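You operate a simulated robot arm through the tools that you are given. There is no shell and no other tool. Be economical: measure what you need, move in short steps, check, and stop when the job is done.

The job below is to be done with a simulated two-armed robot. You get a single attempt, and the scene is never put back.

## Task
On the gap between the rigs on the work table, fold the rag in half.
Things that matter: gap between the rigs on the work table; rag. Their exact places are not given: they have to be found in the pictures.

The check looks at the end state, three seconds after you hand in, the way a careful person would. Anything else that was tipped, shoved, dropped, spilled or broken makes it a failure. Flat cloth is picked up by pressing the open fingertips on it (5 to 10 N) and closing them slowly along it; thin cloth reads only 2 to 8 mm in the jaws.

## Robot
Two 7-joint arms with two-finger parallel grippers on one trunk, on a base that drives. Base frame: it is fixed to the floor where the robot stands at the start and does not move with it; the origin is under the middle of the robot, x ahead of it, y to its left, z up. Units: m, rad, N and s.
The left shoulder is at the start at [0.07, 0.134, 1.101], the right one opposite. With the tool pointing down near the work surface each hand reaches from about 0.1 to 0.64 m from the robot's upright axis, wherever it stands, measured 20 degrees to its own side. Places, roughly: gap between the rigs on the work table [0.6, 0.2, 0.8]. Payload 1.57 kg a hand.
Tool frame (each hand has its own): the origin (TCP) lies between the finger pads and is the grasp point; the fingertips stand 0.03 m ahead of it; z points along the fingers, y is the line along which they close. Largest opening 0.08 m; finger width 0.017, thickness 0.012; the body of the gripper, 0.04 by 0.082 m, starts 0.08 m behind the TCP.
Orientation is that of the tool frame in the base frame, as a unit quaternion [w, x, y, z]. With the fingers straight down and closing along the base's y, the tool's x points along the base's -x, its y along +y and its z along -z.

## Interface
- The arms move only by the tool jog_arm. It takes "left_motion", "right_motion" or both (then of equal length, played together; a hand with none holds still); each is a list of rows, each an object (a shift or turn left out is 0, a gripper value left out holds the last) with "slide": the shift along the tool's x, y, z in m, a list of three; "delta_rot": the turn, a rotation vector about the tool's x, y, z in rad, a list of three; "hand": the opening in per cent of the stroke, from 0 (shut) to 100 (fully open). In form: [{"slide": [x, y, z], "delta_rot": [wx, wy, wz], "hand": hand}, ...]. A call has 1 to 12 rows; each row shifts and turns the commanded pose from where the row before left it, along the tool's axes as they then stand. Rows are played at 5 a second. More than 0.05 m and 0.15 rad between two rows, or a gripper value outside its range, and nothing of the call is played. Where a pose cannot be reached the arm comes as near as it can. A force on the tool above 40 N (or 10 N above the force at the start of the call, whichever is more), or a blocked arm, ends the call early, and 0.2 s more pass. Each finger travels about 0.153 m/s and halts on what it meets, pressing with about 42 N; the grip force reading is that of the motor and also rises with nothing between the fingers. The clock runs only during rows and for 0.2 s after the last one: add rows that do not move to give the fingers time. The reply holds the time, the measured pose of the TCP, the force on the tool along the base axes, the opening and the grip force, in the units named above and with some noise, with the torque about the TCP (base axes, N m) and any sound that the robot's microphone picked up.
- Cameras (640 x 400 px; columns grow to the right, rows downward): "scene" is now at [0.1212, 0.0465, 1.3286]; the picture's right is [0.54, -0.84, 0.00], its down [-0.52, -0.33, -0.79] and it looks along [0.66, 0.42, -0.62] (base axes); focal length 260 px, centre (320, 200). "left" rides on the left gripper at [0.072, 0.007, -0.122] in its tool frame; the picture's right is [-0.09, 1.00, 0.00], its down [-0.84, -0.08, -0.54] and it looks along [-0.54, -0.05, 0.84] (tool axes); focal length 238 px, centre (320, 200). "right" rides on the right gripper at [0.072, -0.007, -0.122] in its tool frame; the picture's right is [0.09, 1.00, 0.00], its down [-0.84, 0.08, -0.54] and it looks along [-0.54, 0.05, 0.84] (tool axes); focal length 238 px, centre (320, 200).
- grab_frame(camera): a new picture of that camera. The clock stands still meanwhile.
- lift_body(by): slides the trunk up (or, below 0, down) by that many m; the arms and the scene camera ride with it, the base frame stays. It gives what a move gives, with no picture.
- steer(legs): drives the robot by 1 to 6 legs, each [ahead, left, turn to the left] in m, m and rad, along the robot's own axes; the way and the turn of a leg run together, so that a leg with both is an arc; at most 1.5 m and 3.142 rad a leg. The arms and the cameras ride along, it lands a little off, and it stops where it bumps. It gives what a move gives.
- pan_tilt(pan, tilt): turns the head with the scene camera to pan (to the left, within 1.501 rad either way) and tilt (down, from -0.506 to 1.204), counted from straight ahead of the robot. It gives what a move gives.
- pixel_to_xyz(camera, pixels): there is no depth. For up to 12 entries [column, row, z] of the newest picture of that camera ("zoom" is the newest enlarged one), the place [x, y] in the base frame at which the ray of that pixel passes the height z, good to about 0.003 m. The clock stands still meanwhile.
- zoom(camera, box): a new picture of the part [left, top, right, bottom] of that camera's present view, enlarged. The clock stands still meanwhile.
- close_job(): hands the job in; it is judged then, once.

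Go step by step. Measure first, check grasps and placings, and put right what went wrong. The budget is 80 turns and 62 pictures, counting those below and the enlarged ones. Unless the task says otherwise, let go and move clear before handing in, and close with one line.

The tools are called after "Request:" by a JSON object that holds its "method" and its "body". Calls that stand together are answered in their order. jog_arm: Moves the arms, as the interface text tells. Its arguments: {"type":"object","properties":{"left_motion":{"type":"array","items":{"type":"object","properties":{"slide":{"type":"array","items":{"type":"number"}},"delta_rot":{"type":"array","items":{"type":"number"}},"hand":{"type":"number"}}}},"right_motion":{"type":"array","items":{"type":"object","properties":{"slide":{"type":"array","items":{"type":"number"}},"delta_rot":{"type":"array","items":{"type":"number"}},"hand":{"type":"number"}}}}},"required":[]} The other tools are called the same way: lift_body (by) slides the trunk up or down; steer (legs) drives the base; pan_tilt (pan, tilt) turns the head that bears the scene camera; grab_frame (camera) takes a picture; pixel_to_xyz (camera, pixels) gives the place at which the rays of pixels pass given heights; zoom (camera, box) takes an enlarged picture of a part of a camera's view; close_job () hands the job in.

At the start:

```text
t: 0.0
left_ee_pos: [0.3462, 0.3764, 1.1393]
left_tcp_rot: [0.0, 0.001, 1.0, 0.0]
left_ft_force: [0.0, 0.3, 0.0]
left_moment: [-0.03, 0.02, 0.02]
left_gripper_width: 0.0799
left_grip_force: 0.1
right_ee_pos: [0.4263, 0.016, 1.0225]
right_tcp_rot: [0.0, 0.0, 1.0, 0.0]
right_ft_force: [0.5, -0.5, -0.2]
right_moment: [0.0, 0.03, 0.02]
right_gripper_width: 0.08
right_grip_force: 0.0
trunk travel left (down, up): [-0.675, 0.265]
robot x, y, heading: [-0.0011, -0.0, 0.0]
head pan, tilt: [0.569, 0.663]
```

scene: 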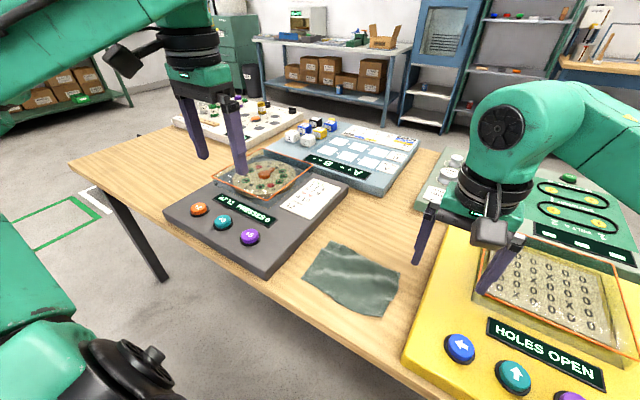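
right: 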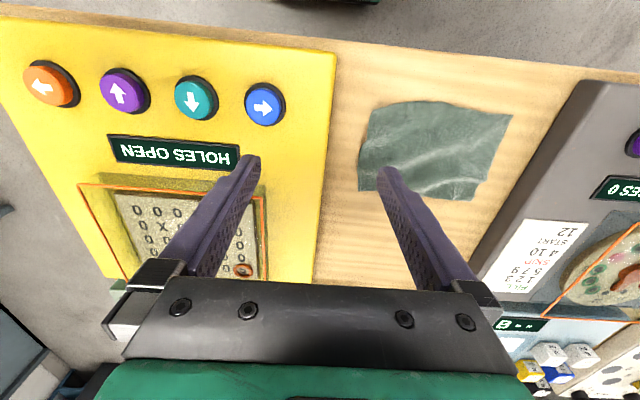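
left: 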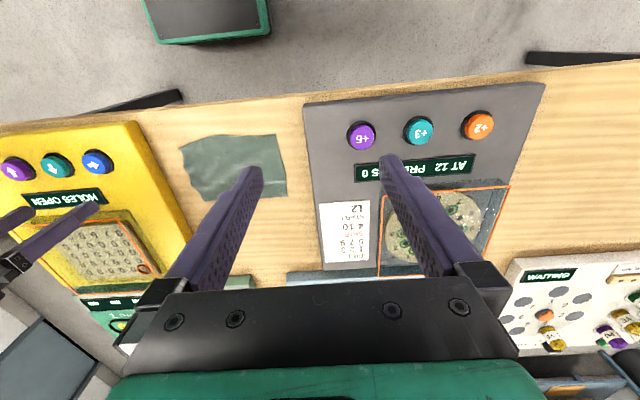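

The rag shows in the scene picture around (350,278), between the grey and yellow rigs. I'll enlarge it to find its corners.

Request:
{"method": "zoom", "body": {"camera": "scene", "box": [270, 220, 430, 330]}}

Request:
{"method": "pixel_to_xyz", "body": {"camera": "scene", "pixels": [[328, 242, 0.8], [400, 270, 0.8], [380, 316, 0.8], [303, 278, 0.8], [264, 278, 0.8], [348, 190, 0.8], [402, 352, 0.8], [445, 225, 0.8]]}}

Request:
{"method": "pixel_to_xyz", "body": {"camera": "right", "pixels": [[372, 107, 0.8], [512, 116, 0.8], [473, 201, 0.8], [359, 190, 0.8], [336, 52, 0.8], [584, 82, 0.8], [314, 285, 0.8], [470, 270, 0.8]]}}

Request:
{"method": "pixel_to_xyz", "body": {"camera": "left", "pixels": [[180, 150, 0.8], [277, 135, 0.8], [287, 197, 0.8], [207, 200, 0.8], [304, 104, 0.8], [140, 122, 0.8]]}}

```text
3.64 times, centred on (350, 275) of scene
```

zoom: 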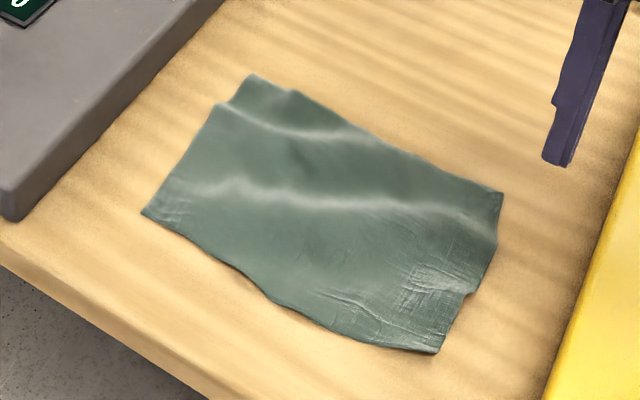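

```text
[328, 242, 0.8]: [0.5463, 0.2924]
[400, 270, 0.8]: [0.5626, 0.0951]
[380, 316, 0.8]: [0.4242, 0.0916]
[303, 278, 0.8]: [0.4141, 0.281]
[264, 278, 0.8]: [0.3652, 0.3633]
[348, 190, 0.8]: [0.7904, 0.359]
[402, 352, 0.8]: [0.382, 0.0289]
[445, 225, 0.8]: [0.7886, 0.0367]
```

```text
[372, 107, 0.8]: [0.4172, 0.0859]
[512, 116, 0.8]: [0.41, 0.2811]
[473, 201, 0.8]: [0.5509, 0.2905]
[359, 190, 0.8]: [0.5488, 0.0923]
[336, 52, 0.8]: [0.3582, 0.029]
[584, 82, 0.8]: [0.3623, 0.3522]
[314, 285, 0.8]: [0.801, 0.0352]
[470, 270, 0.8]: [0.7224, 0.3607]
```

```text
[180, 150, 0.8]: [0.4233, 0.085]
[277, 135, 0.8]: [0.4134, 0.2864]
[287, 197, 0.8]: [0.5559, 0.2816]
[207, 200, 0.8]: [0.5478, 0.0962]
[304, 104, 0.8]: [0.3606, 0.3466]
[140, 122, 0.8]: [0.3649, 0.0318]
```

All three cameras agree that the rag lies at z≈0.80, with x from 0.415 to 0.553 and y from 0.09 to 0.287. I'll fold the far edge over the near edge with both hands, fingers closing along x. First I turn the wrists with the cameras facing outward.

Request:
{"method": "jog_arm", "body": {"left_motion": [{"delta_rot": [0, 0, 0.1428], "hand": 35}, {"delta_rot": [0, 0, 0.1428]}, {"delta_rot": [0, 0, 0.1428]}, {"delta_rot": [0, 0, 0.1428]}, {"delta_rot": [0, 0, 0.1428]}, {"delta_rot": [0, 0, 0.1428]}, {"delta_rot": [0, 0, 0.1428]}, {"delta_rot": [0, 0, 0.1428]}, {"delta_rot": [0, 0, 0.1428]}, {"delta_rot": [0, 0, 0.1428]}, {"delta_rot": [0, 0, 0.1428]}, {}], "right_motion": [{"delta_rot": [0, 0, -0.1428], "hand": 35}, {"delta_rot": [0, 0, -0.1428]}, {"delta_rot": [0, 0, -0.1428]}, {"delta_rot": [0, 0, -0.1428]}, {"delta_rot": [0, 0, -0.1428]}, {"delta_rot": [0, 0, -0.1428]}, {"delta_rot": [0, 0, -0.1428]}, {"delta_rot": [0, 0, -0.1428]}, {"delta_rot": [0, 0, -0.1428]}, {"delta_rot": [0, 0, -0.1428]}, {"delta_rot": [0, 0, -0.1428]}, {}]}}

```text
t: 2.6
left_ee_pos: [0.3467, 0.3763, 1.1392]
left_tcp_rot: [0.001, 0.708, 0.707, 0.0]
left_ft_force: [0.2, -0.6, 0.5]
left_moment: [0.0, 0.01, 0.03]
left_gripper_width: 0.0281
left_grip_force: 0.0
right_ee_pos: [0.3212, 0.0838, 1.046]
right_tcp_rot: [0.004, -0.611, 0.791, 0.0]
right_ft_force: [0.3, 0.1, 0.3]
right_moment: [0.02, -0.01, -0.01]
right_gripper_width: 0.028
right_grip_force: 0.0
right hand out of reach, approached as far as the arm can: row 7, 8, 9, 10, 11
trunk travel left (down, up): [-0.675, 0.265]
robot x, y, heading: [0.0002, 0.0009, -0.001]
head pan, tilt: [0.569, 0.663]
```

The left hand turned fully, but the right stopped at about 75° because of its reach limit. I'll drive left by 0.18 m so the rag is centred in front of the robot.

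Request:
{"method": "steer", "body": {"legs": [[0, 0.18, 0]]}}

Request:
{"method": "grab_frame", "body": {"camera": "scene"}}

```text
t: 4.1
left_ee_pos: [0.3481, 0.5538, 1.1405]
left_tcp_rot: [0.0, 0.708, 0.707, 0.001]
left_ft_force: [-0.6, -0.6, 0.0]
left_moment: [-0.02, 0.02, 0.0]
left_gripper_width: 0.0282
left_grip_force: 0.1
right_ee_pos: [0.3218, 0.2634, 1.0457]
right_tcp_rot: [0.004, -0.611, 0.792, -0.001]
right_ft_force: [0.0, 0.6, 0.4]
right_moment: [0.04, 0.02, -0.02]
right_gripper_width: 0.0281
right_grip_force: 0.1
trunk travel left (down, up): [-0.675, 0.265]
robot x, y, heading: [-0.0011, 0.1806, 0.004]
head pan, tilt: [0.569, 0.663]
```

```text
57 pictures are left
```

scene: 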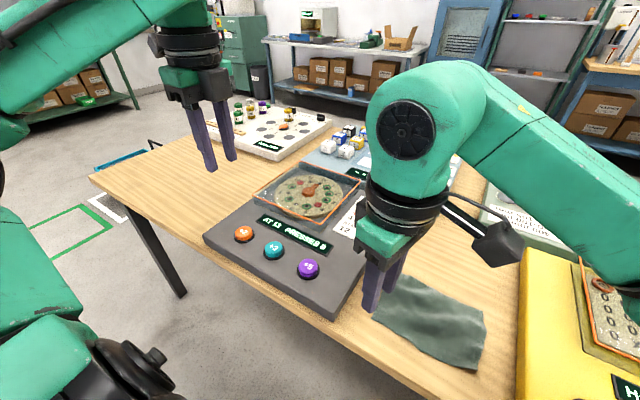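

The drive landed as planned and nothing was disturbed. Next I move the right hand to its side and finish its turn.

Request:
{"method": "jog_arm", "body": {"right_motion": [{"slide": [0.034, -0.0295, 0]}, {"slide": [0.034, -0.0295, 0]}, {"slide": [0.034, -0.0295, 0]}, {"slide": [0.034, -0.0295, 0]}, {"delta_rot": [0, 0, -0.128]}, {"delta_rot": [0, 0, -0.128]}, {}]}}

```text
t: 5.7
left_ee_pos: [0.3471, 0.5555, 1.1404]
left_tcp_rot: [-0.001, 0.707, 0.707, 0.001]
left_ft_force: [0.6, -0.2, -0.3]
left_moment: [-0.01, -0.04, 0.03]
left_gripper_width: 0.0277
left_grip_force: 0.1
right_ee_pos: [0.2452, 0.1529, 1.0323]
right_tcp_rot: [0.003, -0.706, 0.708, -0.002]
right_ft_force: [-0.4, -1.1, -0.6]
right_moment: [0.03, 0.0, 0.0]
right_gripper_width: 0.028
right_grip_force: 0.1
right hand out of reach, approached as far as the arm can: row 1, 2, 3, 4, 5, 6
trunk travel left (down, up): [-0.675, 0.265]
robot x, y, heading: [0.0025, 0.1814, -0.004]
head pan, tilt: [0.569, 0.663]
```

The right hand now has the correct turn, but it is short in x (0.245). I'll try moving it ahead and down, and watch how it follows.

Request:
{"method": "jog_arm", "body": {"right_motion": [{"slide": [0, -0.03, 0.015]}, {"slide": [0, -0.03, 0.015]}, {"slide": [0, -0.03, 0.015]}, {"slide": [0.02, -0.03, 0.015]}, {}]}}

Request:
{"method": "grab_frame", "body": {"camera": "scene"}}

```text
t: 6.9
left_ee_pos: [0.3472, 0.5557, 1.1395]
left_tcp_rot: [0.001, 0.707, 0.707, 0.0]
left_ft_force: [0.7, -0.3, -0.1]
left_moment: [0.02, 0.01, -0.06]
left_gripper_width: 0.0281
left_grip_force: 0.1
right_ee_pos: [0.2474, 0.1554, 1.0139]
right_tcp_rot: [0.004, -0.706, 0.708, -0.002]
right_ft_force: [0.4, 0.9, 0.2]
right_moment: [0.03, 0.02, 0.03]
right_gripper_width: 0.0282
right_grip_force: 0.0
right hand out of reach, approached as far as the arm can: row 1, 2, 3, 4
trunk travel left (down, up): [-0.675, 0.265]
robot x, y, heading: [0.0031, 0.1769, 0.001]
head pan, tilt: [0.569, 0.663]
```

```text
56 pictures are left
```

scene: 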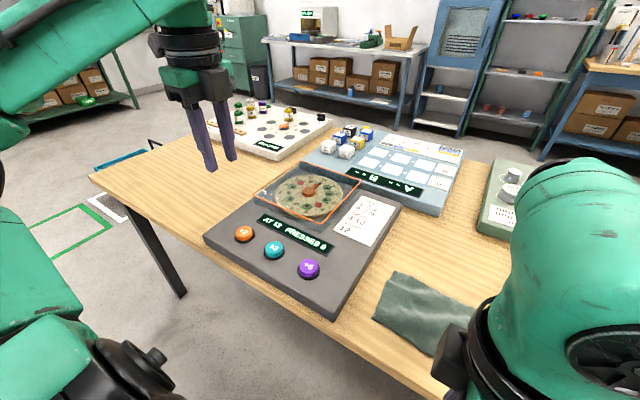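

The wrist limit blocks this turn direction for the right hand. I'll turn it back the other way.

Request:
{"method": "jog_arm", "body": {"right_motion": [{"delta_rot": [0, 0, 0.1428]}, {"delta_rot": [0, 0, 0.1428]}, {"delta_rot": [0, 0, 0.1428]}, {"delta_rot": [0, 0, 0.1428]}, {"delta_rot": [0, 0, 0.1428]}, {"delta_rot": [0, 0, 0.1428]}, {"delta_rot": [0, 0, 0.1428]}, {"delta_rot": [0, 0, 0.1428]}, {"delta_rot": [0, 0, 0.1428]}, {"delta_rot": [0, 0, 0.1428]}, {"delta_rot": [0, 0, 0.1428]}, {}]}}

```text
t: 9.5
left_ee_pos: [0.3464, 0.5555, 1.14]
left_tcp_rot: [-0.001, 0.708, 0.707, -0.001]
left_ft_force: [0.4, -0.3, 0.0]
left_moment: [0.02, -0.01, -0.02]
left_gripper_width: 0.0283
left_grip_force: 0.1
right_ee_pos: [0.2455, 0.1553, 1.0154]
right_tcp_rot: [0.003, 0.001, 1.0, 0.002]
right_ft_force: [-0.3, -1.1, 0.9]
right_moment: [0.01, 0.01, 0.04]
right_gripper_width: 0.0281
right_grip_force: 0.2
trunk travel left (down, up): [-0.675, 0.265]
robot x, y, heading: [0.0014, 0.1788, -0.001]
head pan, tilt: [0.569, 0.663]
```

The turn is back to nominal and the pose followed. I'll move it forward and to the right, then start turning it the positive way.

Request:
{"method": "jog_arm", "body": {"right_motion": [{"slide": [-0.045, -0.011, 0]}, {"slide": [-0.045, -0.011, 0]}, {"slide": [-0.045, -0.011, 0]}, {"slide": [-0.045, -0.011, 0]}, {"delta_rot": [0, 0, 0.1428]}, {"delta_rot": [0, 0, 0.1428]}, {"delta_rot": [0, 0, 0.1428]}, {"delta_rot": [0, 0, 0.1428]}, {"delta_rot": [0, 0, 0.1428]}, {"delta_rot": [0, 0, 0.1428]}, {"delta_rot": [0, 0, 0.1428]}, {}]}}

```text
t: 12.1
left_ee_pos: [0.3475, 0.5573, 1.1402]
left_tcp_rot: [0.0, 0.707, 0.707, 0.0]
left_ft_force: [-1.1, 0.1, 0.5]
left_moment: [0.01, 0.02, -0.01]
left_gripper_width: 0.0281
left_grip_force: 0.0
right_ee_pos: [0.4266, 0.1095, 1.0136]
right_tcp_rot: [0.002, 0.48, 0.877, 0.003]
right_ft_force: [-0.6, 0.2, 0.7]
right_moment: [0.02, 0.03, -0.01]
right_gripper_width: 0.0278
right_grip_force: 0.0
trunk travel left (down, up): [-0.675, 0.265]
robot x, y, heading: [0.002, 0.1768, -0.001]
head pan, tilt: [0.569, 0.663]
```

The positive turn works. I'll finish it and move the right hand ahead over the far right corner, while the left hand moves over the far left corner.

Request:
{"method": "jog_arm", "body": {"right_motion": [{"delta_rot": [0, 0, 0.1428]}, {"delta_rot": [0, 0, 0.1428]}, {"delta_rot": [0, 0, 0.1428]}, {"delta_rot": [0, 0, 0.1428]}, {"slide": [0, 0.036, 0.02]}, {"slide": [0, 0.036, 0.02]}, {"slide": [0, 0.036, 0.02]}, {}], "left_motion": [{"slide": [-0.035, 0.027, 0.02]}, {"slide": [-0.035, 0.027, 0.02]}, {"slide": [-0.035, 0.027, 0.02]}, {"slide": [-0.035, 0.027, 0.02]}, {"slide": [-0.035, 0.027, 0.02]}, {"slide": [-0.035, 0.027, 0.02]}, {"slide": [-0.035, 0.027, 0.02]}, {}]}}

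Request:
{"method": "grab_frame", "body": {"camera": "scene"}}

Request:
{"method": "grab_frame", "body": {"camera": "left"}}

Request:
{"method": "grab_frame", "body": {"camera": "right"}}

```text
t: 13.9
left_ee_pos: [0.5205, 0.3251, 1.0005]
left_tcp_rot: [0.002, 0.707, 0.707, 0.002]
left_ft_force: [-0.5, 1.1, 0.2]
left_moment: [-0.02, -0.04, -0.02]
left_gripper_width: 0.0278
left_grip_force: 0.0
left hand out of reach, approached as far as the arm can: row 7
right_ee_pos: [0.533, 0.1099, 0.9578]
right_tcp_rot: [0.001, 0.707, 0.707, 0.004]
right_ft_force: [-0.7, -0.8, 0.1]
right_moment: [-0.02, 0.02, 0.02]
right_gripper_width: 0.028
right_grip_force: 0.0
trunk travel left (down, up): [-0.675, 0.265]
robot x, y, heading: [-0.0015, 0.1828, -0.002]
head pan, tilt: [0.569, 0.663]
```

```text
55 pictures are left
```

scene: 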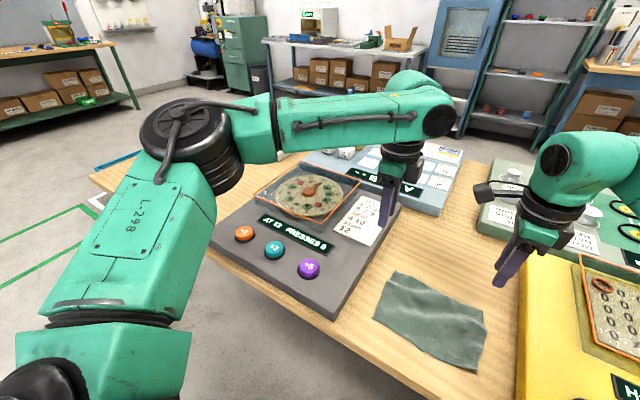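

```text
54 pictures are left
```

left: 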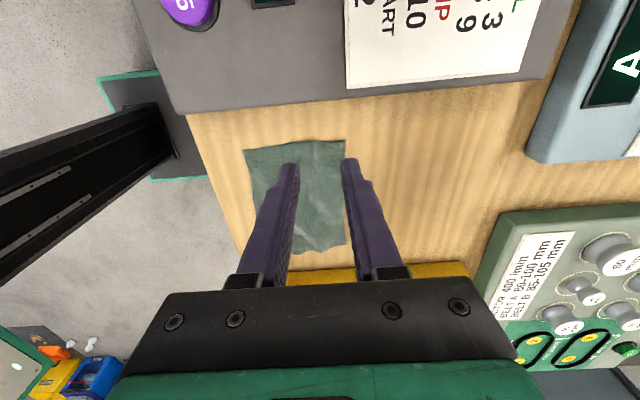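

```text
53 pictures are left
```

right: 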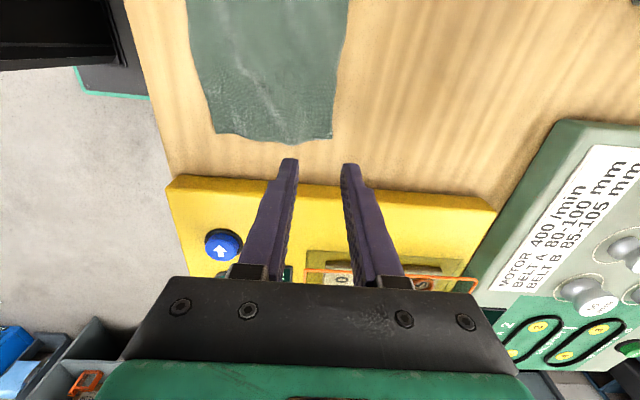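

The left hand is close to its own limit at this base position. I'll move the base 0.12 m back to the right, which eases the left hand, and the positive turn leaves the right hand some room.

Request:
{"method": "steer", "body": {"legs": [[0, -0.12, 0]]}}

```text
t: 15.2
left_ee_pos: [0.5218, 0.2056, 0.9973]
left_tcp_rot: [0.003, 0.706, 0.708, 0.001]
left_ft_force: [0.6, 0.1, 0.0]
left_moment: [0.01, 0.01, -0.03]
left_gripper_width: 0.0281
left_grip_force: 0.0
right_ee_pos: [0.5337, -0.0108, 0.9557]
right_tcp_rot: [0.001, 0.707, 0.707, 0.003]
right_ft_force: [-0.3, -0.4, -0.2]
right_moment: [0.02, -0.01, -0.02]
right_gripper_width: 0.028
right_grip_force: 0.1
trunk travel left (down, up): [-0.675, 0.265]
robot x, y, heading: [0.0037, 0.0575, -0.003]
head pan, tilt: [0.569, 0.663]
```

Now I bring both hands over the far corners: left to (0.535, 0.267) and right to (0.535, 0.110), both at z≈0.88.

Request:
{"method": "jog_arm", "body": {"left_motion": [{"slide": [0.02, 0.004, 0]}, {"slide": [0.021, 0.004, 0.02]}, {"slide": [0.021, 0.005, 0.03]}, {"slide": [0, 0, 0.034]}, {"slide": [0, 0, 0.034]}, {}], "right_motion": [{"slide": [0.04, 0, 0]}, {"slide": [0.04, 0, 0]}, {"slide": [0.041, 0.001, 0.01]}, {"slide": [0, 0, 0.033]}, {"slide": [0, 0, 0.033]}, {}]}}

Request:
{"method": "grab_frame", "body": {"camera": "scene"}}

Request:
{"method": "grab_frame", "body": {"camera": "left"}}

Request:
{"method": "grab_frame", "body": {"camera": "right"}}

```text
t: 16.6
left_ee_pos: [0.5371, 0.2647, 0.8799]
left_tcp_rot: [0.002, 0.707, 0.707, 0.001]
left_ft_force: [-0.1, 0.2, -0.2]
left_moment: [0.06, 0.01, 0.04]
left_gripper_width: 0.0277
left_grip_force: 0.0
right_ee_pos: [0.5356, 0.1102, 0.8791]
right_tcp_rot: [0.002, 0.706, 0.708, 0.003]
right_ft_force: [-0.3, 0.1, -0.1]
right_moment: [0.01, 0.0, -0.02]
right_gripper_width: 0.0278
right_grip_force: 0.1
trunk travel left (down, up): [-0.675, 0.265]
robot x, y, heading: [-0.0012, 0.0608, 0.002]
head pan, tilt: [0.569, 0.663]
```

```text
52 pictures are left
```

scene: 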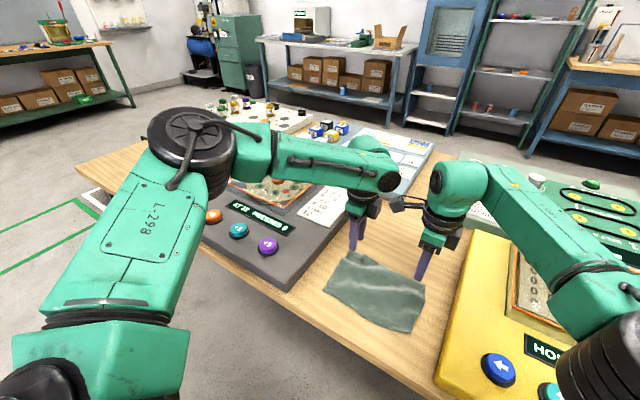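

```text
51 pictures are left
```

left: 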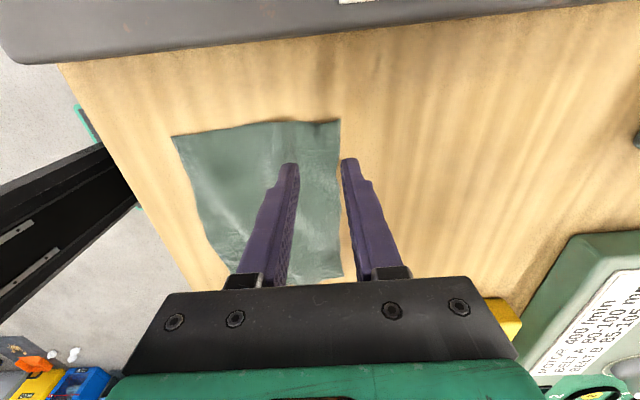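

```text
50 pictures are left
```

right: 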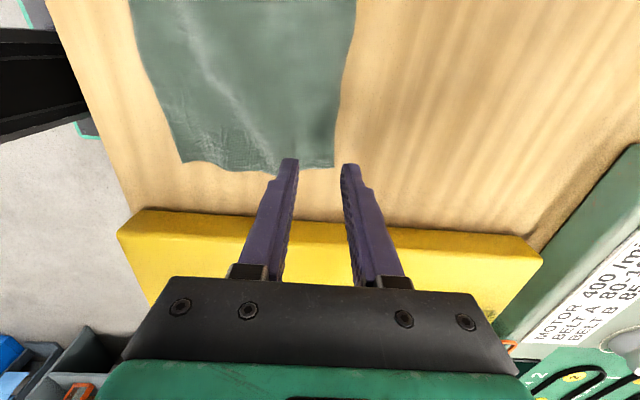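

Both hands are over the far corners. I'll measure the edges again from the wrist pictures.

Request:
{"method": "pixel_to_xyz", "body": {"camera": "left", "pixels": [[340, 120, 0.802], [338, 150, 0.802], [343, 275, 0.802], [173, 136, 0.802], [232, 280, 0.802]]}}

Request:
{"method": "pixel_to_xyz", "body": {"camera": "right", "pixels": [[335, 167, 0.802], [340, 130, 0.802], [347, 80, 0.802], [356, 5, 0.802], [186, 160, 0.802], [134, 10, 0.802]]}}

```text
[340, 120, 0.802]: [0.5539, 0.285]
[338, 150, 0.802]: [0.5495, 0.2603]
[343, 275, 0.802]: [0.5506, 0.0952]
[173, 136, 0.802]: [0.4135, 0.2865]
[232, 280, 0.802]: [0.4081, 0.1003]
```

```text
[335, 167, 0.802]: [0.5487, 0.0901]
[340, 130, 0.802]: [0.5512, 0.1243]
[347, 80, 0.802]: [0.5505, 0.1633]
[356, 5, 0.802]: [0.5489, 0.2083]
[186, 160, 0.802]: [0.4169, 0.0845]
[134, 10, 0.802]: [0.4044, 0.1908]
```

The far edge lies at x≈0.550. I'll centre the hands at x=0.530, set the openings to about 20 mm and go down to just above the cloth.

Request:
{"method": "jog_arm", "body": {"left_motion": [{"slide": [0, -0.007, 0.0], "hand": 25}, {"slide": [0, 0, 0.02]}, {"slide": [0, 0, 0.015]}, {"slide": [0, 0, 0.008]}, {}], "right_motion": [{"slide": [0, -0.0055, 0.0], "hand": 25}, {"slide": [0, 0, 0.02]}, {"slide": [0, 0, 0.015]}, {"slide": [0, 0, 0.008]}, {}]}}

```text
t: 17.8
left_ee_pos: [0.5268, 0.2657, 0.8368]
left_tcp_rot: [0.002, 0.706, 0.708, 0.001]
left_ft_force: [0.0, -1.0, -0.5]
left_moment: [-0.02, 0.0, 0.02]
left_gripper_width: 0.0199
left_grip_force: 0.1
right_ee_pos: [0.5304, 0.112, 0.8381]
right_tcp_rot: [0.0, 0.707, 0.707, 0.003]
right_ft_force: [-0.4, -0.1, -0.2]
right_moment: [-0.01, -0.01, 0.02]
right_gripper_width: 0.0197
right_grip_force: 0.1
trunk travel left (down, up): [-0.675, 0.265]
robot x, y, heading: [0.0009, 0.0588, -0.001]
head pan, tilt: [0.569, 0.663]
```

There is no contact yet, with the tips at about 0.807. I'll go down in small steps.

Request:
{"method": "jog_arm", "body": {"left_motion": [{"slide": [0, 0.001, 0.002]}, {"slide": [0, 0, 0.002]}, {"slide": [0, 0, 0.001]}, {}], "right_motion": [{"slide": [0, 0, 0.002]}, {"slide": [0, 0, 0.002]}, {"slide": [0, 0, 0.001]}, {}]}}

```text
t: 18.8
left_ee_pos: [0.5262, 0.2679, 0.835]
left_tcp_rot: [0.004, 0.707, 0.708, 0.001]
left_ft_force: [0.8, -0.2, -0.2]
left_moment: [0.02, 0.0, 0.0]
left_gripper_width: 0.0199
left_grip_force: 0.0
left hand out of reach, approached as far as the arm can: row 1
right_ee_pos: [0.5299, 0.1105, 0.833]
right_tcp_rot: [0.001, 0.706, 0.708, 0.002]
right_ft_force: [-0.9, -0.2, 0.1]
right_moment: [-0.02, 0.05, -0.02]
right_gripper_width: 0.0199
right_grip_force: 0.0
trunk travel left (down, up): [-0.675, 0.265]
robot x, y, heading: [-0.004, 0.0583, -0.006]
head pan, tilt: [0.569, 0.663]
```

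The left hand touched its limit again, so before grasping I'll check the fold path in the air. I raise both hands, turn the left back by about 0.3 rad for margin, and run both toward x≈0.43.

Request:
{"method": "jog_arm", "body": {"left_motion": [{"slide": [0, 0, -0.03]}, {"slide": [0, 0, -0.03]}, {"delta_rot": [0, 0, -0.15]}, {"delta_rot": [0, 0, -0.15]}, {"slide": [0.009, -0.0287, 0]}, {"slide": [0.009, -0.0287, 0]}, {"slide": [0.009, -0.0287, 0]}, {"slide": [0.003, -0.009, 0]}, {}], "right_motion": [{"slide": [0, 0, -0.03]}, {"slide": [0, 0, -0.03]}, {}, {}, {"slide": [0, -0.03, 0]}, {"slide": [0, -0.03, 0]}, {"slide": [0, -0.03, 0]}, {"slide": [0, -0.01, 0]}, {}]}}

```text
t: 20.8
left_ee_pos: [0.4278, 0.2695, 0.8939]
left_tcp_rot: [0.001, 0.592, 0.806, 0.0]
left_ft_force: [0.0, -0.9, -0.6]
left_moment: [0.0, 0.02, -0.01]
left_gripper_width: 0.0201
left_grip_force: 0.1
right_ee_pos: [0.429, 0.1085, 0.8935]
right_tcp_rot: [0.001, 0.707, 0.707, 0.004]
right_ft_force: [0.6, -0.1, -0.7]
right_moment: [-0.03, 0.01, -0.01]
right_gripper_width: 0.0201
right_grip_force: 0.0
trunk travel left (down, up): [-0.675, 0.265]
robot x, y, heading: [0.0009, 0.0585, 0.002]
head pan, tilt: [0.569, 0.663]
```

The path can be reached. Next I test the tilt in the air, turning the fingers forward by 0.6 rad.

Request:
{"method": "jog_arm", "body": {"left_motion": [{"delta_rot": [-0.142, -0.0446, 0]}, {"delta_rot": [-0.142, -0.0446, 0]}, {"delta_rot": [-0.142, -0.0446, 0]}, {"delta_rot": [-0.142, -0.0446, 0]}, {}], "right_motion": [{"delta_rot": [-0.149, 0, 0]}, {"delta_rot": [-0.149, 0, 0]}, {"delta_rot": [-0.149, 0, 0]}, {"delta_rot": [-0.149, 0, 0]}, {}]}}

```text
t: 21.9
left_ee_pos: [0.4319, 0.2529, 0.8925]
left_tcp_rot: [0.193, 0.589, 0.774, 0.125]
left_ft_force: [-0.2, 0.3, 0.0]
left_moment: [0.04, 0.0, 0.0]
left_gripper_width: 0.0204
left_grip_force: 0.1
left hand out of reach, approached as far as the arm can: row 3, 4
right_ee_pos: [0.4302, 0.1085, 0.8919]
right_tcp_rot: [0.208, 0.675, 0.675, 0.212]
right_ft_force: [-0.4, -0.5, -0.7]
right_moment: [-0.01, -0.02, 0.01]
right_gripper_width: 0.0201
right_grip_force: 0.0
trunk travel left (down, up): [-0.675, 0.265]
robot x, y, heading: [0.0024, 0.0584, -0.001]
head pan, tilt: [0.569, 0.663]
```

The left hand tilts only about 0.45 rad, so I'll use about 0.3 rad in the real fold. I undo the tilt and go back over the far edge.

Request:
{"method": "jog_arm", "body": {"left_motion": [{"delta_rot": [0.142, 0.0446, 0]}, {"delta_rot": [0.142, 0.0446, 0]}, {"delta_rot": [0.142, 0.0446, 0]}, {"delta_rot": [0.02, 0.006, 0]}, {}], "right_motion": [{"delta_rot": [0.149, 0, 0]}, {"delta_rot": [0.149, 0, 0]}, {"delta_rot": [0.149, 0, 0]}, {"delta_rot": [0.149, 0, 0]}, {}]}}

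```text
t: 23.1
left_ee_pos: [0.4316, 0.253, 0.8927]
left_tcp_rot: [0.004, 0.608, 0.794, -0.009]
left_ft_force: [-0.1, -0.5, 0.0]
left_moment: [-0.03, -0.01, 0.0]
left_gripper_width: 0.0199
left_grip_force: 0.0
right_ee_pos: [0.429, 0.1107, 0.8918]
right_tcp_rot: [0.0, 0.706, 0.708, 0.003]
right_ft_force: [0.6, 0.7, -1.0]
right_moment: [0.02, -0.01, -0.04]
right_gripper_width: 0.0201
right_grip_force: 0.0
trunk travel left (down, up): [-0.675, 0.265]
robot x, y, heading: [0.0004, 0.0614, -0.001]
head pan, tilt: [0.569, 0.663]
```

Now I return to the far edge and lower to just above the cloth.

Request:
{"method": "jog_arm", "body": {"left_motion": [{"delta_rot": [0, 0, -0.1]}, {"slide": [-0.0072, 0.0321, 0]}, {"slide": [-0.0072, 0.0321, 0]}, {"slide": [-0.0072, 0.0321, 0]}, {"slide": [0, 0, 0.025]}, {"slide": [0, 0, 0.02]}, {"slide": [0, 0, 0.01]}, {}], "right_motion": [{}, {"slide": [0, 0.034, 0]}, {"slide": [0, 0.034, 0]}, {"slide": [0, 0.033, 0]}, {"slide": [0, 0, 0.025]}, {"slide": [0, 0, 0.02]}, {"slide": [0, 0, 0.01]}, {}]}}

```text
t: 24.9
left_ee_pos: [0.5262, 0.2676, 0.8358]
left_tcp_rot: [0.004, 0.567, 0.824, -0.009]
left_ft_force: [0.3, -0.3, 0.7]
left_moment: [0.0, 0.0, 0.02]
left_gripper_width: 0.02
left_grip_force: 0.2
right_ee_pos: [0.531, 0.1113, 0.8386]
right_tcp_rot: [0.0, 0.707, 0.708, 0.004]
right_ft_force: [-0.8, 0.3, -0.5]
right_moment: [0.01, 0.02, -0.02]
right_gripper_width: 0.02
right_grip_force: 0.0
trunk travel left (down, up): [-0.675, 0.265]
robot x, y, heading: [-0.0025, 0.0553, -0.002]
head pan, tilt: [0.569, 0.663]
```

Request:
{"method": "jog_arm", "body": {"left_motion": [{"slide": [0, 0.003, 0.002]}, {"slide": [0, 0, 0.002]}, {"slide": [0, 0, 0.002]}, {}], "right_motion": [{"slide": [0, 0, 0.003]}, {"slide": [0, 0, 0.003]}, {"slide": [0, 0, 0.002]}, {}]}}

Request:
{"method": "grab_frame", "body": {"camera": "left"}}

Request:
{"method": "grab_frame", "body": {"camera": "right"}}

```text
t: 25.9
left_ee_pos: [0.5245, 0.2664, 0.8351]
left_tcp_rot: [0.005, 0.567, 0.824, -0.009]
left_ft_force: [-0.2, 0.6, 0.1]
left_moment: [0.01, 0.02, -0.01]
left_gripper_width: 0.0201
left_grip_force: 0.2
left hand out of reach, approached as far as the arm can: row 1
right_ee_pos: [0.5311, 0.1113, 0.8313]
right_tcp_rot: [0.002, 0.707, 0.708, 0.004]
right_ft_force: [2.4, -0.8, 10.4]
right_moment: [-0.04, -0.03, 0.01]
right_gripper_width: 0.0196
right_grip_force: 0.0
trunk travel left (down, up): [-0.675, 0.265]
robot x, y, heading: [-0.0017, 0.0603, 0.001]
head pan, tilt: [0.569, 0.663]
```

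```text
49 pictures are left
```

left: 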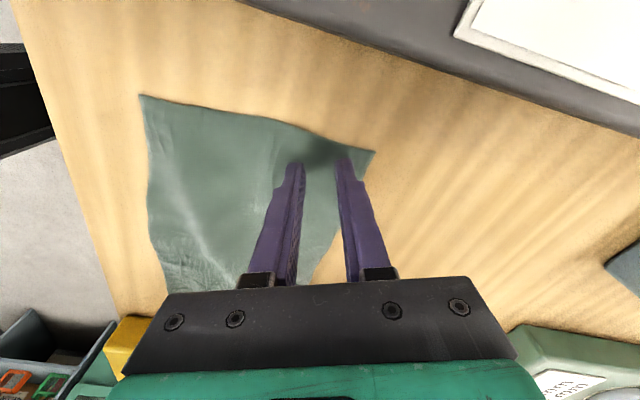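

```text
48 pictures are left
```

right: 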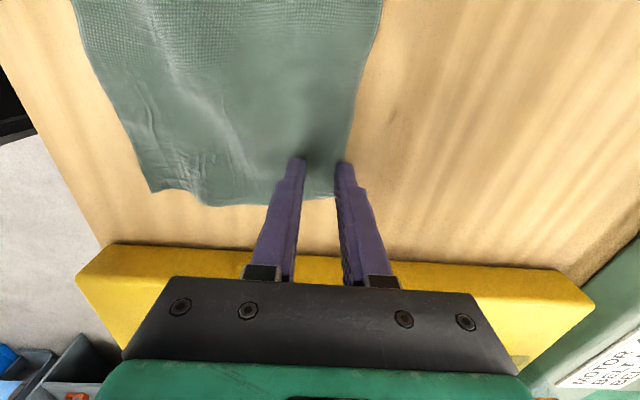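

The right fingertips are pressing with about 10 N. The left is blocked by reach at about 5 mm above the cloth, so I'll turn its yaw further back toward nominal and try again.

Request:
{"method": "jog_arm", "body": {"left_motion": [{"slide": [0, 0, -0.01]}, {"delta_rot": [0, 0, -0.14]}, {"delta_rot": [0, 0, -0.14]}, {"delta_rot": [0, 0, -0.14]}, {"slide": [-0.0025, 0.0025, 0]}, {"slide": [0, 0, 0.005]}, {"slide": [0, 0, 0.005]}, {}], "right_motion": [{"slide": [0, 0, -0.006]}, {}, {}, {}, {}, {}, {}, {}]}}

```text
t: 27.8
left_ee_pos: [0.5265, 0.268, 0.8346]
left_tcp_rot: [0.003, 0.383, 0.924, -0.009]
left_ft_force: [0.4, 0.3, 0.1]
left_moment: [0.0, 0.02, 0.02]
left_gripper_width: 0.0201
left_grip_force: 0.0
left hand out of reach, approached as far as the arm can: row 7
right_ee_pos: [0.5309, 0.1109, 0.835]
right_tcp_rot: [0.001, 0.707, 0.707, 0.004]
right_ft_force: [-0.4, 0.2, -0.1]
right_moment: [-0.02, 0.03, 0.0]
right_gripper_width: 0.0199
right_grip_force: 0.2
trunk travel left (down, up): [-0.675, 0.265]
robot x, y, heading: [0.0006, 0.0588, 0.003]
head pan, tilt: [0.569, 0.663]
```

The limit stays with the yaw at 45°, so it comes from the arm's vertical reach. I'll raise both hands 0.10 m and then lower the trunk by the same amount.

Request:
{"method": "jog_arm", "body": {"left_motion": [{"slide": [0, 0, -0.035]}, {"slide": [0, 0, -0.035]}, {"slide": [0, 0, -0.04]}, {}], "right_motion": [{"slide": [0, 0, -0.035]}, {"slide": [0, 0, -0.035]}, {"slide": [0, 0, -0.04]}, {}]}}

Request:
{"method": "lift_body", "body": {"by": -0.09}}

```text
t: 28.8
left_ee_pos: [0.5271, 0.2707, 0.9449]
left_tcp_rot: [0.0, 0.383, 0.924, -0.009]
left_ft_force: [0.8, -0.1, 0.4]
left_moment: [0.0, -0.02, 0.0]
left_gripper_width: 0.0199
left_grip_force: 0.1
right_ee_pos: [0.5307, 0.1097, 0.9449]
right_tcp_rot: [0.0, 0.706, 0.708, 0.003]
right_ft_force: [0.2, -1.2, -0.5]
right_moment: [0.0, 0.01, 0.03]
right_gripper_width: 0.02
right_grip_force: 0.0
trunk travel left (down, up): [-0.675, 0.265]
robot x, y, heading: [-0.004, 0.0598, 0.001]
head pan, tilt: [0.569, 0.663]
```

```text
t: 30.0
left_ee_pos: [0.5255, 0.2716, 0.8558]
left_tcp_rot: [0.002, 0.383, 0.924, -0.01]
left_ft_force: [0.5, -0.1, 0.7]
left_moment: [0.01, 0.02, -0.01]
left_gripper_width: 0.0201
left_grip_force: 0.1
right_ee_pos: [0.53, 0.1098, 0.8557]
right_tcp_rot: [0.001, 0.707, 0.707, 0.003]
right_ft_force: [0.1, 0.2, -0.3]
right_moment: [0.03, 0.02, -0.01]
right_gripper_width: 0.0202
right_grip_force: 0.1
trunk travel left (down, up): [-0.585, 0.355]
robot x, y, heading: [-0.0027, 0.061, -0.006]
head pan, tilt: [0.569, 0.663]
```

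Now I turn the left part of the way toward x-closing and lower both hands gently.

Request:
{"method": "jog_arm", "body": {"left_motion": [{"delta_rot": [0, 0, 0.14]}, {"delta_rot": [0, 0, 0.14]}, {"slide": [-0.003, 0.002, 0.01]}, {"slide": [0, 0, 0.007]}, {"slide": [0, 0, 0.003]}, {"slide": [0, 0, 0.003]}, {}], "right_motion": [{}, {}, {"slide": [0, 0, 0.01]}, {"slide": [0, 0, 0.007]}, {"slide": [0, 0, 0.003]}, {"slide": [0, 0, 0.003]}, {}]}}

```text
t: 31.6
left_ee_pos: [0.5294, 0.2698, 0.831]
left_tcp_rot: [0.002, 0.509, 0.861, -0.009]
left_ft_force: [-0.1, 0.4, 0.6]
left_moment: [-0.04, 0.0, 0.01]
left_gripper_width: 0.0197
left_grip_force: 0.1
right_ee_pos: [0.5303, 0.1116, 0.8328]
right_tcp_rot: [0.0, 0.707, 0.708, 0.003]
right_ft_force: [-0.4, -0.6, 0.2]
right_moment: [-0.01, -0.01, 0.03]
right_gripper_width: 0.02
right_grip_force: 0.1
trunk travel left (down, up): [-0.585, 0.355]
robot x, y, heading: [-0.0037, 0.0581, 0.001]
head pan, tilt: [0.569, 0.663]
```

Reach is fine now and the tips are at the cloth. I'll press lightly.

Request:
{"method": "jog_arm", "body": {"left_motion": [{"slide": [0, 0, 0.0015]}, {}], "right_motion": [{"slide": [0, 0, 0.0015]}, {}]}}

```text
t: 32.2
left_ee_pos: [0.5286, 0.2695, 0.8324]
left_tcp_rot: [0.004, 0.509, 0.861, -0.009]
left_ft_force: [-0.4, 0.4, 4.5]
left_moment: [0.04, -0.08, 0.02]
left_gripper_width: 0.0205
left_grip_force: 0.3
right_ee_pos: [0.5282, 0.1096, 0.8324]
right_tcp_rot: [0.001, 0.707, 0.708, 0.004]
right_ft_force: [-0.1, -0.1, 0.5]
right_moment: [0.02, 0.01, 0.0]
right_gripper_width: 0.0203
right_grip_force: 0.1
trunk travel left (down, up): [-0.585, 0.355]
robot x, y, heading: [0.0039, 0.0596, -0.002]
head pan, tilt: [0.569, 0.663]
```

Request:
{"method": "jog_arm", "body": {"left_motion": [{"slide": [0, 0, 0.0004]}, {}], "right_motion": [{"slide": [0, 0, 0.0012]}, {}]}}

```text
t: 32.8
left_ee_pos: [0.5273, 0.2686, 0.8309]
left_tcp_rot: [0.003, 0.509, 0.861, -0.01]
left_ft_force: [-0.4, -1.2, 6.8]
left_moment: [0.05, -0.06, 0.0]
left_gripper_width: 0.0187
left_grip_force: 0.1
right_ee_pos: [0.5283, 0.1096, 0.8315]
right_tcp_rot: [0.001, 0.706, 0.708, 0.004]
right_ft_force: [0.7, 0.9, 3.7]
right_moment: [0.02, -0.03, -0.01]
right_gripper_width: 0.0198
right_grip_force: 0.0
trunk travel left (down, up): [-0.585, 0.355]
robot x, y, heading: [-0.0002, 0.0607, 0.0]
head pan, tilt: [0.569, 0.663]
```

The left presses at 6.8 N and the right at 3.7 N. I'll press the right slightly more and close both slowly.

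Request:
{"method": "jog_arm", "body": {"left_motion": [{}, {"hand": 22}, {"hand": 19}, {"hand": 16}, {"hand": 13}, {"hand": 10}, {"hand": 7}, {"hand": 4}, {"hand": 2}, {"hand": 0}, {}, {}], "right_motion": [{"slide": [0, 0, 0.0006]}, {"hand": 22}, {"hand": 19}, {"hand": 16}, {"hand": 13}, {"hand": 10}, {"hand": 7}, {"hand": 4}, {"hand": 2}, {"hand": 0}, {}, {}]}}

Request:
{"method": "grab_frame", "body": {"camera": "left"}}

Request:
{"method": "grab_frame", "body": {"camera": "right"}}

```text
t: 35.4
left_ee_pos: [0.5275, 0.2694, 0.8315]
left_tcp_rot: [0.004, 0.508, 0.861, -0.009]
left_ft_force: [-0.7, -0.4, 1.0]
left_moment: [-0.01, 0.04, 0.03]
left_gripper_width: 0.0
left_grip_force: 21.5
right_ee_pos: [0.5285, 0.1103, 0.831]
right_tcp_rot: [0.002, 0.706, 0.708, 0.004]
right_ft_force: [1.4, 0.1, 18.1]
right_moment: [0.0, -0.02, -0.01]
right_gripper_width: 0.0023
right_grip_force: 23.5
trunk travel left (down, up): [-0.585, 0.355]
robot x, y, heading: [-0.0007, 0.0609, 0.0]
head pan, tilt: [0.569, 0.663]
```

```text
47 pictures are left
```

left: 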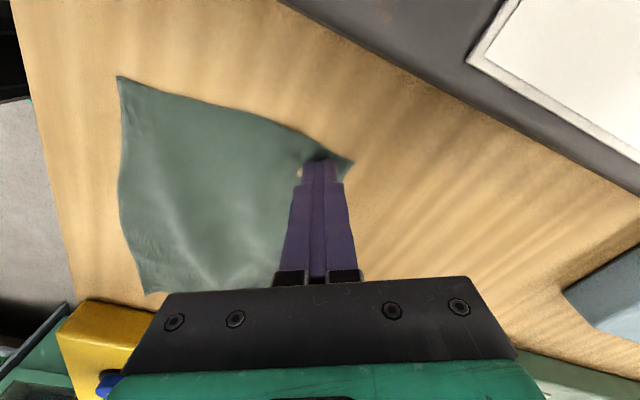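

```text
46 pictures are left
```

right: 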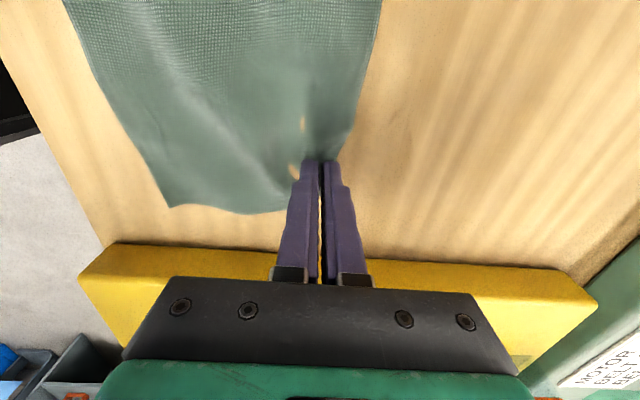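

The right holds cloth (2.3 mm, and the cloth is bunched at (320,150)), but the left jaws closed empty. I'll reopen the left, press harder and close it again.

Request:
{"method": "jog_arm", "body": {"left_motion": [{"slide": [0, 0, -0.006]}, {"hand": 28}, {"slide": [0.002, -0.003, 0]}, {"slide": [0, 0, 0.0055]}, {"slide": [0, 0, 0.0008]}, {}]}}

```text
t: 36.8
left_ee_pos: [0.5225, 0.2693, 0.8318]
left_tcp_rot: [0.004, 0.508, 0.861, -0.009]
left_ft_force: [0.3, 0.0, 3.2]
left_moment: [0.02, -0.03, -0.02]
left_gripper_width: 0.0222
left_grip_force: 0.0
right_ee_pos: [0.5284, 0.1098, 0.8309]
right_tcp_rot: [0.002, 0.707, 0.707, 0.004]
right_ft_force: [2.6, 1.9, 18.3]
right_moment: [0.01, -0.07, -0.03]
right_gripper_width: 0.0019
right_grip_force: 24.0
trunk travel left (down, up): [-0.585, 0.355]
robot x, y, heading: [-0.0024, 0.0595, -0.001]
head pan, tilt: [0.569, 0.663]
```

Request:
{"method": "jog_arm", "body": {"left_motion": [{"slide": [0, 0, 0.001]}, {}]}}

```text
t: 37.4
left_ee_pos: [0.5217, 0.2685, 0.8319]
left_tcp_rot: [0.005, 0.508, 0.861, -0.008]
left_ft_force: [-0.9, 3.1, 12.1]
left_moment: [0.18, -0.12, 0.06]
left_gripper_width: 0.0223
left_grip_force: 0.0
right_ee_pos: [0.5277, 0.1109, 0.8319]
right_tcp_rot: [0.002, 0.706, 0.708, 0.005]
right_ft_force: [3.5, 1.1, 12.2]
right_moment: [0.02, -0.09, 0.02]
right_gripper_width: 0.0019
right_grip_force: 23.6
trunk travel left (down, up): [-0.585, 0.355]
robot x, y, heading: [-0.001, 0.0579, -0.002]
head pan, tilt: [0.569, 0.663]
```

Request:
{"method": "jog_arm", "body": {"left_motion": [{"hand": 25}, {"hand": 22}, {"hand": 19}, {"hand": 16}, {"hand": 13}, {"hand": 10}, {"hand": 7}, {"hand": 4}, {"hand": 2}, {"hand": 0}, {}, {}]}}

Request:
{"method": "grab_frame", "body": {"camera": "left"}}

```text
t: 40.0
left_ee_pos: [0.5225, 0.2685, 0.8313]
left_tcp_rot: [0.005, 0.508, 0.861, -0.007]
left_ft_force: [3.9, 1.4, 19.0]
left_moment: [0.15, -0.12, 0.01]
left_gripper_width: 0.0
left_grip_force: 21.0
right_ee_pos: [0.5277, 0.1097, 0.8321]
right_tcp_rot: [0.002, 0.707, 0.707, 0.004]
right_ft_force: [-1.4, 0.1, 5.0]
right_moment: [0.03, 0.03, -0.03]
right_gripper_width: 0.0021
right_grip_force: 23.8
trunk travel left (down, up): [-0.585, 0.355]
robot x, y, heading: [0.0018, 0.0611, -0.001]
head pan, tilt: [0.569, 0.663]
```

```text
45 pictures are left
```

left: 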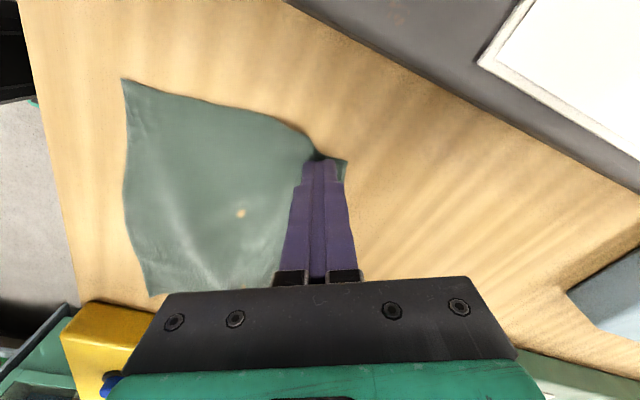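

Request:
{"method": "zoom", "body": {"camera": "left", "box": [240, 100, 400, 200]}}

```text
4.00 times, centred on (320, 150) of left
```

zoom: 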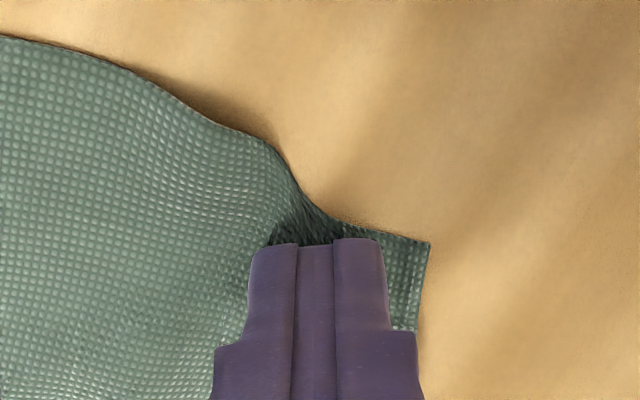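

The cloth is drawn in at the left tip, so I'll test by lifting both hands 20 mm.

Request:
{"method": "jog_arm", "body": {"left_motion": [{"slide": [0, 0, -0.01]}, {"slide": [0, 0, -0.01]}, {}], "right_motion": [{"slide": [0, 0, -0.01]}, {"slide": [0, 0, -0.01]}, {}]}}

Request:
{"method": "zoom", "body": {"camera": "left", "box": [80, 50, 440, 275]}}

Request:
{"method": "zoom", "body": {"camera": "right", "box": [80, 0, 440, 225]}}

```text
t: 40.8
left_ee_pos: [0.5254, 0.269, 0.8495]
left_tcp_rot: [0.002, 0.508, 0.861, -0.011]
left_ft_force: [0.3, 0.5, -0.1]
left_moment: [0.02, 0.0, -0.05]
left_gripper_width: 0.0
left_grip_force: 21.1
right_ee_pos: [0.529, 0.1101, 0.8493]
right_tcp_rot: [0.001, 0.706, 0.708, 0.004]
right_ft_force: [0.4, -0.1, -0.5]
right_moment: [-0.01, -0.03, -0.02]
right_gripper_width: 0.002
right_grip_force: 23.2
trunk travel left (down, up): [-0.585, 0.355]
robot x, y, heading: [-0.0024, 0.0599, -0.004]
head pan, tilt: [0.569, 0.663]
```

```text
1.78 times, centred on (260, 162) of left
```

zoom: 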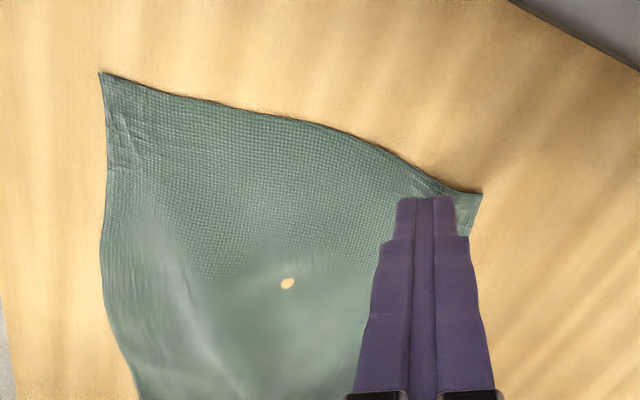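

```text
1.78 times, centred on (260, 112) of right
```

zoom: 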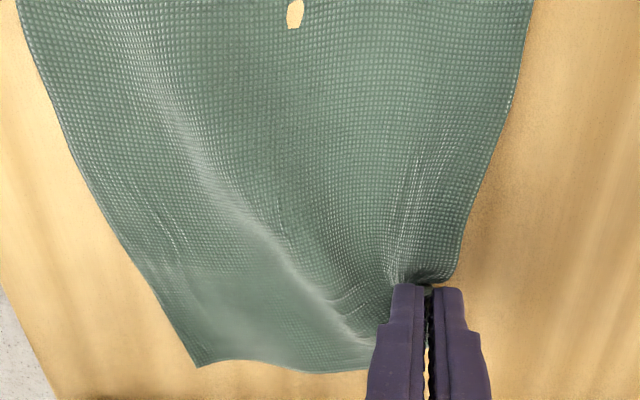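

The right lifts the cloth and the left does not. I'll turn the left to close along x like the right did, and retry.

Request:
{"method": "jog_arm", "body": {"left_motion": [{"slide": [0, 0, -0.03], "hand": 26}, {"delta_rot": [0, 0, 0.13]}, {"delta_rot": [0, 0, 0.13]}, {"delta_rot": [0, 0, 0.13]}, {"delta_rot": [0, 0, 0.11]}, {}], "right_motion": [{"slide": [0, 0, 0.01]}, {}, {}, {}, {}, {}]}}

Request:
{"method": "grab_frame", "body": {"camera": "left"}}

```text
t: 42.2
left_ee_pos: [0.5258, 0.2713, 0.8795]
left_tcp_rot: [0.006, 0.706, 0.708, -0.008]
left_ft_force: [0.1, -0.2, 0.6]
left_moment: [-0.01, 0.03, 0.0]
left_gripper_width: 0.0205
left_grip_force: 0.0
right_ee_pos: [0.5294, 0.1092, 0.8381]
right_tcp_rot: [0.001, 0.706, 0.708, 0.004]
right_ft_force: [0.8, 0.2, 0.6]
right_moment: [0.05, 0.01, 0.01]
right_gripper_width: 0.002
right_grip_force: 23.0
trunk travel left (down, up): [-0.585, 0.355]
robot x, y, heading: [-0.0004, 0.06, 0.003]
head pan, tilt: [0.569, 0.663]
```

```text
41 pictures are left
```

left: 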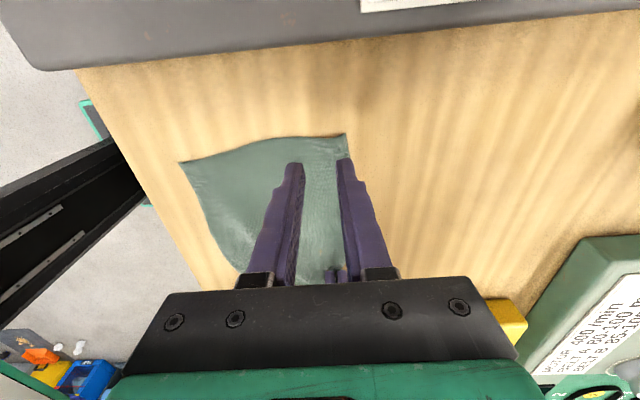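

Request:
{"method": "pixel_to_xyz", "body": {"camera": "left", "pixels": [[346, 135, 0.801], [348, 158, 0.801], [180, 163, 0.801], [280, 138, 0.801]]}}

```text
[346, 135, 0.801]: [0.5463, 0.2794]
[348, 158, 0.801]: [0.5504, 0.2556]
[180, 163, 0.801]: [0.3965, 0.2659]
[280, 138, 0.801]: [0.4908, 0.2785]
```

The left corner is now at (0.546, 0.279). I'll aim for (0.526, 0.260) and press.

Request:
{"method": "jog_arm", "body": {"left_motion": [{"slide": [-0.011, 0, 0.015]}, {"slide": [0, 0, 0.02]}, {"slide": [0, 0, 0.01]}, {"slide": [0, 0, 0.003]}, {}]}}

```text
t: 43.4
left_ee_pos: [0.5249, 0.2583, 0.8306]
left_tcp_rot: [0.007, 0.705, 0.709, -0.007]
left_ft_force: [0.6, 1.1, 5.6]
left_moment: [0.04, -0.09, -0.01]
left_gripper_width: 0.0209
left_grip_force: 0.2
right_ee_pos: [0.5292, 0.1102, 0.8386]
right_tcp_rot: [0.001, 0.706, 0.708, 0.004]
right_ft_force: [0.1, 0.4, 0.5]
right_moment: [-0.02, 0.04, -0.02]
right_gripper_width: 0.002
right_grip_force: 23.5
trunk travel left (down, up): [-0.585, 0.355]
robot x, y, heading: [-0.0027, 0.0574, -0.001]
head pan, tilt: [0.569, 0.663]
```

The left presses at 5.6 N, with a small 0.02 rad tilt about its y axis. I'll correct the tilt, press a touch more and close slowly.

Request:
{"method": "jog_arm", "body": {"left_motion": [{"delta_rot": [0, 0.02, 0]}, {"slide": [0, 0, 0.0004]}, {"hand": 23}, {"hand": 20}, {"hand": 17}, {"hand": 14}, {"hand": 11}, {"hand": 8}, {"hand": 5}, {"hand": 2}, {"hand": 0}, {}]}}

```text
t: 46.0
left_ee_pos: [0.5236, 0.257, 0.8319]
left_tcp_rot: [-0.002, 0.705, 0.709, -0.002]
left_ft_force: [0.3, 0.1, 5.6]
left_moment: [0.02, -0.01, -0.05]
left_gripper_width: 0.0002
left_grip_force: 21.0
right_ee_pos: [0.5293, 0.1091, 0.838]
right_tcp_rot: [0.001, 0.707, 0.708, 0.004]
right_ft_force: [0.6, 0.3, -0.7]
right_moment: [0.01, -0.02, 0.01]
right_gripper_width: 0.0018
right_grip_force: 24.0
trunk travel left (down, up): [-0.585, 0.355]
robot x, y, heading: [0.0007, 0.0554, -0.002]
head pan, tilt: [0.569, 0.663]
```

The left missed again. I'll reopen wider so a bigger ridge gathers, press to about 10 N and close more slowly.

Request:
{"method": "jog_arm", "body": {"left_motion": [{"slide": [0, 0, -0.006]}, {"hand": 42}, {"slide": [0, -0.004, 0]}, {"slide": [0, 0, 0.0055]}, {"slide": [0, 0, 0.001]}, {}]}}

Request:
{"method": "zoom", "body": {"camera": "left", "box": [160, 80, 480, 280]}}

```text
t: 47.4
left_ee_pos: [0.5205, 0.2589, 0.8304]
left_tcp_rot: [0.0, 0.705, 0.709, 0.0]
left_ft_force: [0.8, 0.4, 10.0]
left_moment: [0.07, -0.15, 0.01]
left_gripper_width: 0.0336
left_grip_force: 0.0
right_ee_pos: [0.528, 0.1089, 0.8396]
right_tcp_rot: [0.001, 0.707, 0.708, 0.004]
right_ft_force: [-0.3, 0.1, 0.0]
right_moment: [0.0, -0.01, 0.05]
right_gripper_width: 0.0023
right_grip_force: 23.3
trunk travel left (down, up): [-0.585, 0.355]
robot x, y, heading: [-0.0029, 0.0571, -0.004]
head pan, tilt: [0.569, 0.663]
```

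```text
2.00 times, centred on (320, 180) of left
```

zoom: 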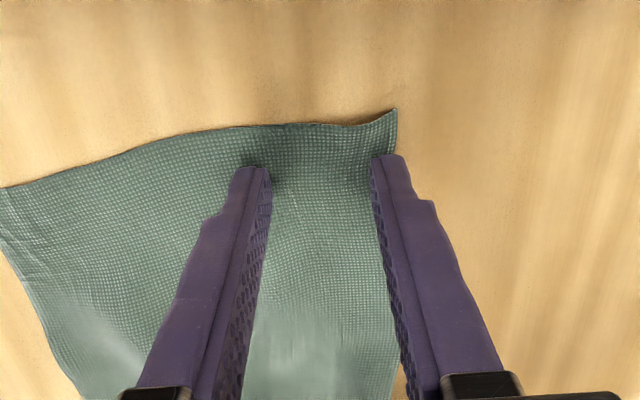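

The left moment of −0.15 N m at 10 N means the load is all on the outer finger. I'll tilt the left by a small amount so that both fingers press evenly.

Request:
{"method": "jog_arm", "body": {"left_motion": [{"delta_rot": [-0.02, 0, 0]}, {}]}}

```text
t: 48.0
left_ee_pos: [0.5207, 0.2585, 0.8325]
left_tcp_rot: [0.006, 0.705, 0.709, 0.007]
left_ft_force: [0.6, 3.0, 15.8]
left_moment: [0.14, 0.42, -0.07]
left_gripper_width: 0.0331
left_grip_force: 0.1
right_ee_pos: [0.5277, 0.1085, 0.8394]
right_tcp_rot: [0.002, 0.706, 0.708, 0.005]
right_ft_force: [-1.0, 0.1, 0.6]
right_moment: [0.01, 0.02, -0.03]
right_gripper_width: 0.0019
right_grip_force: 23.5
trunk travel left (down, up): [-0.585, 0.355]
robot x, y, heading: [-0.0004, 0.0564, 0.0]
head pan, tilt: [0.569, 0.663]
```

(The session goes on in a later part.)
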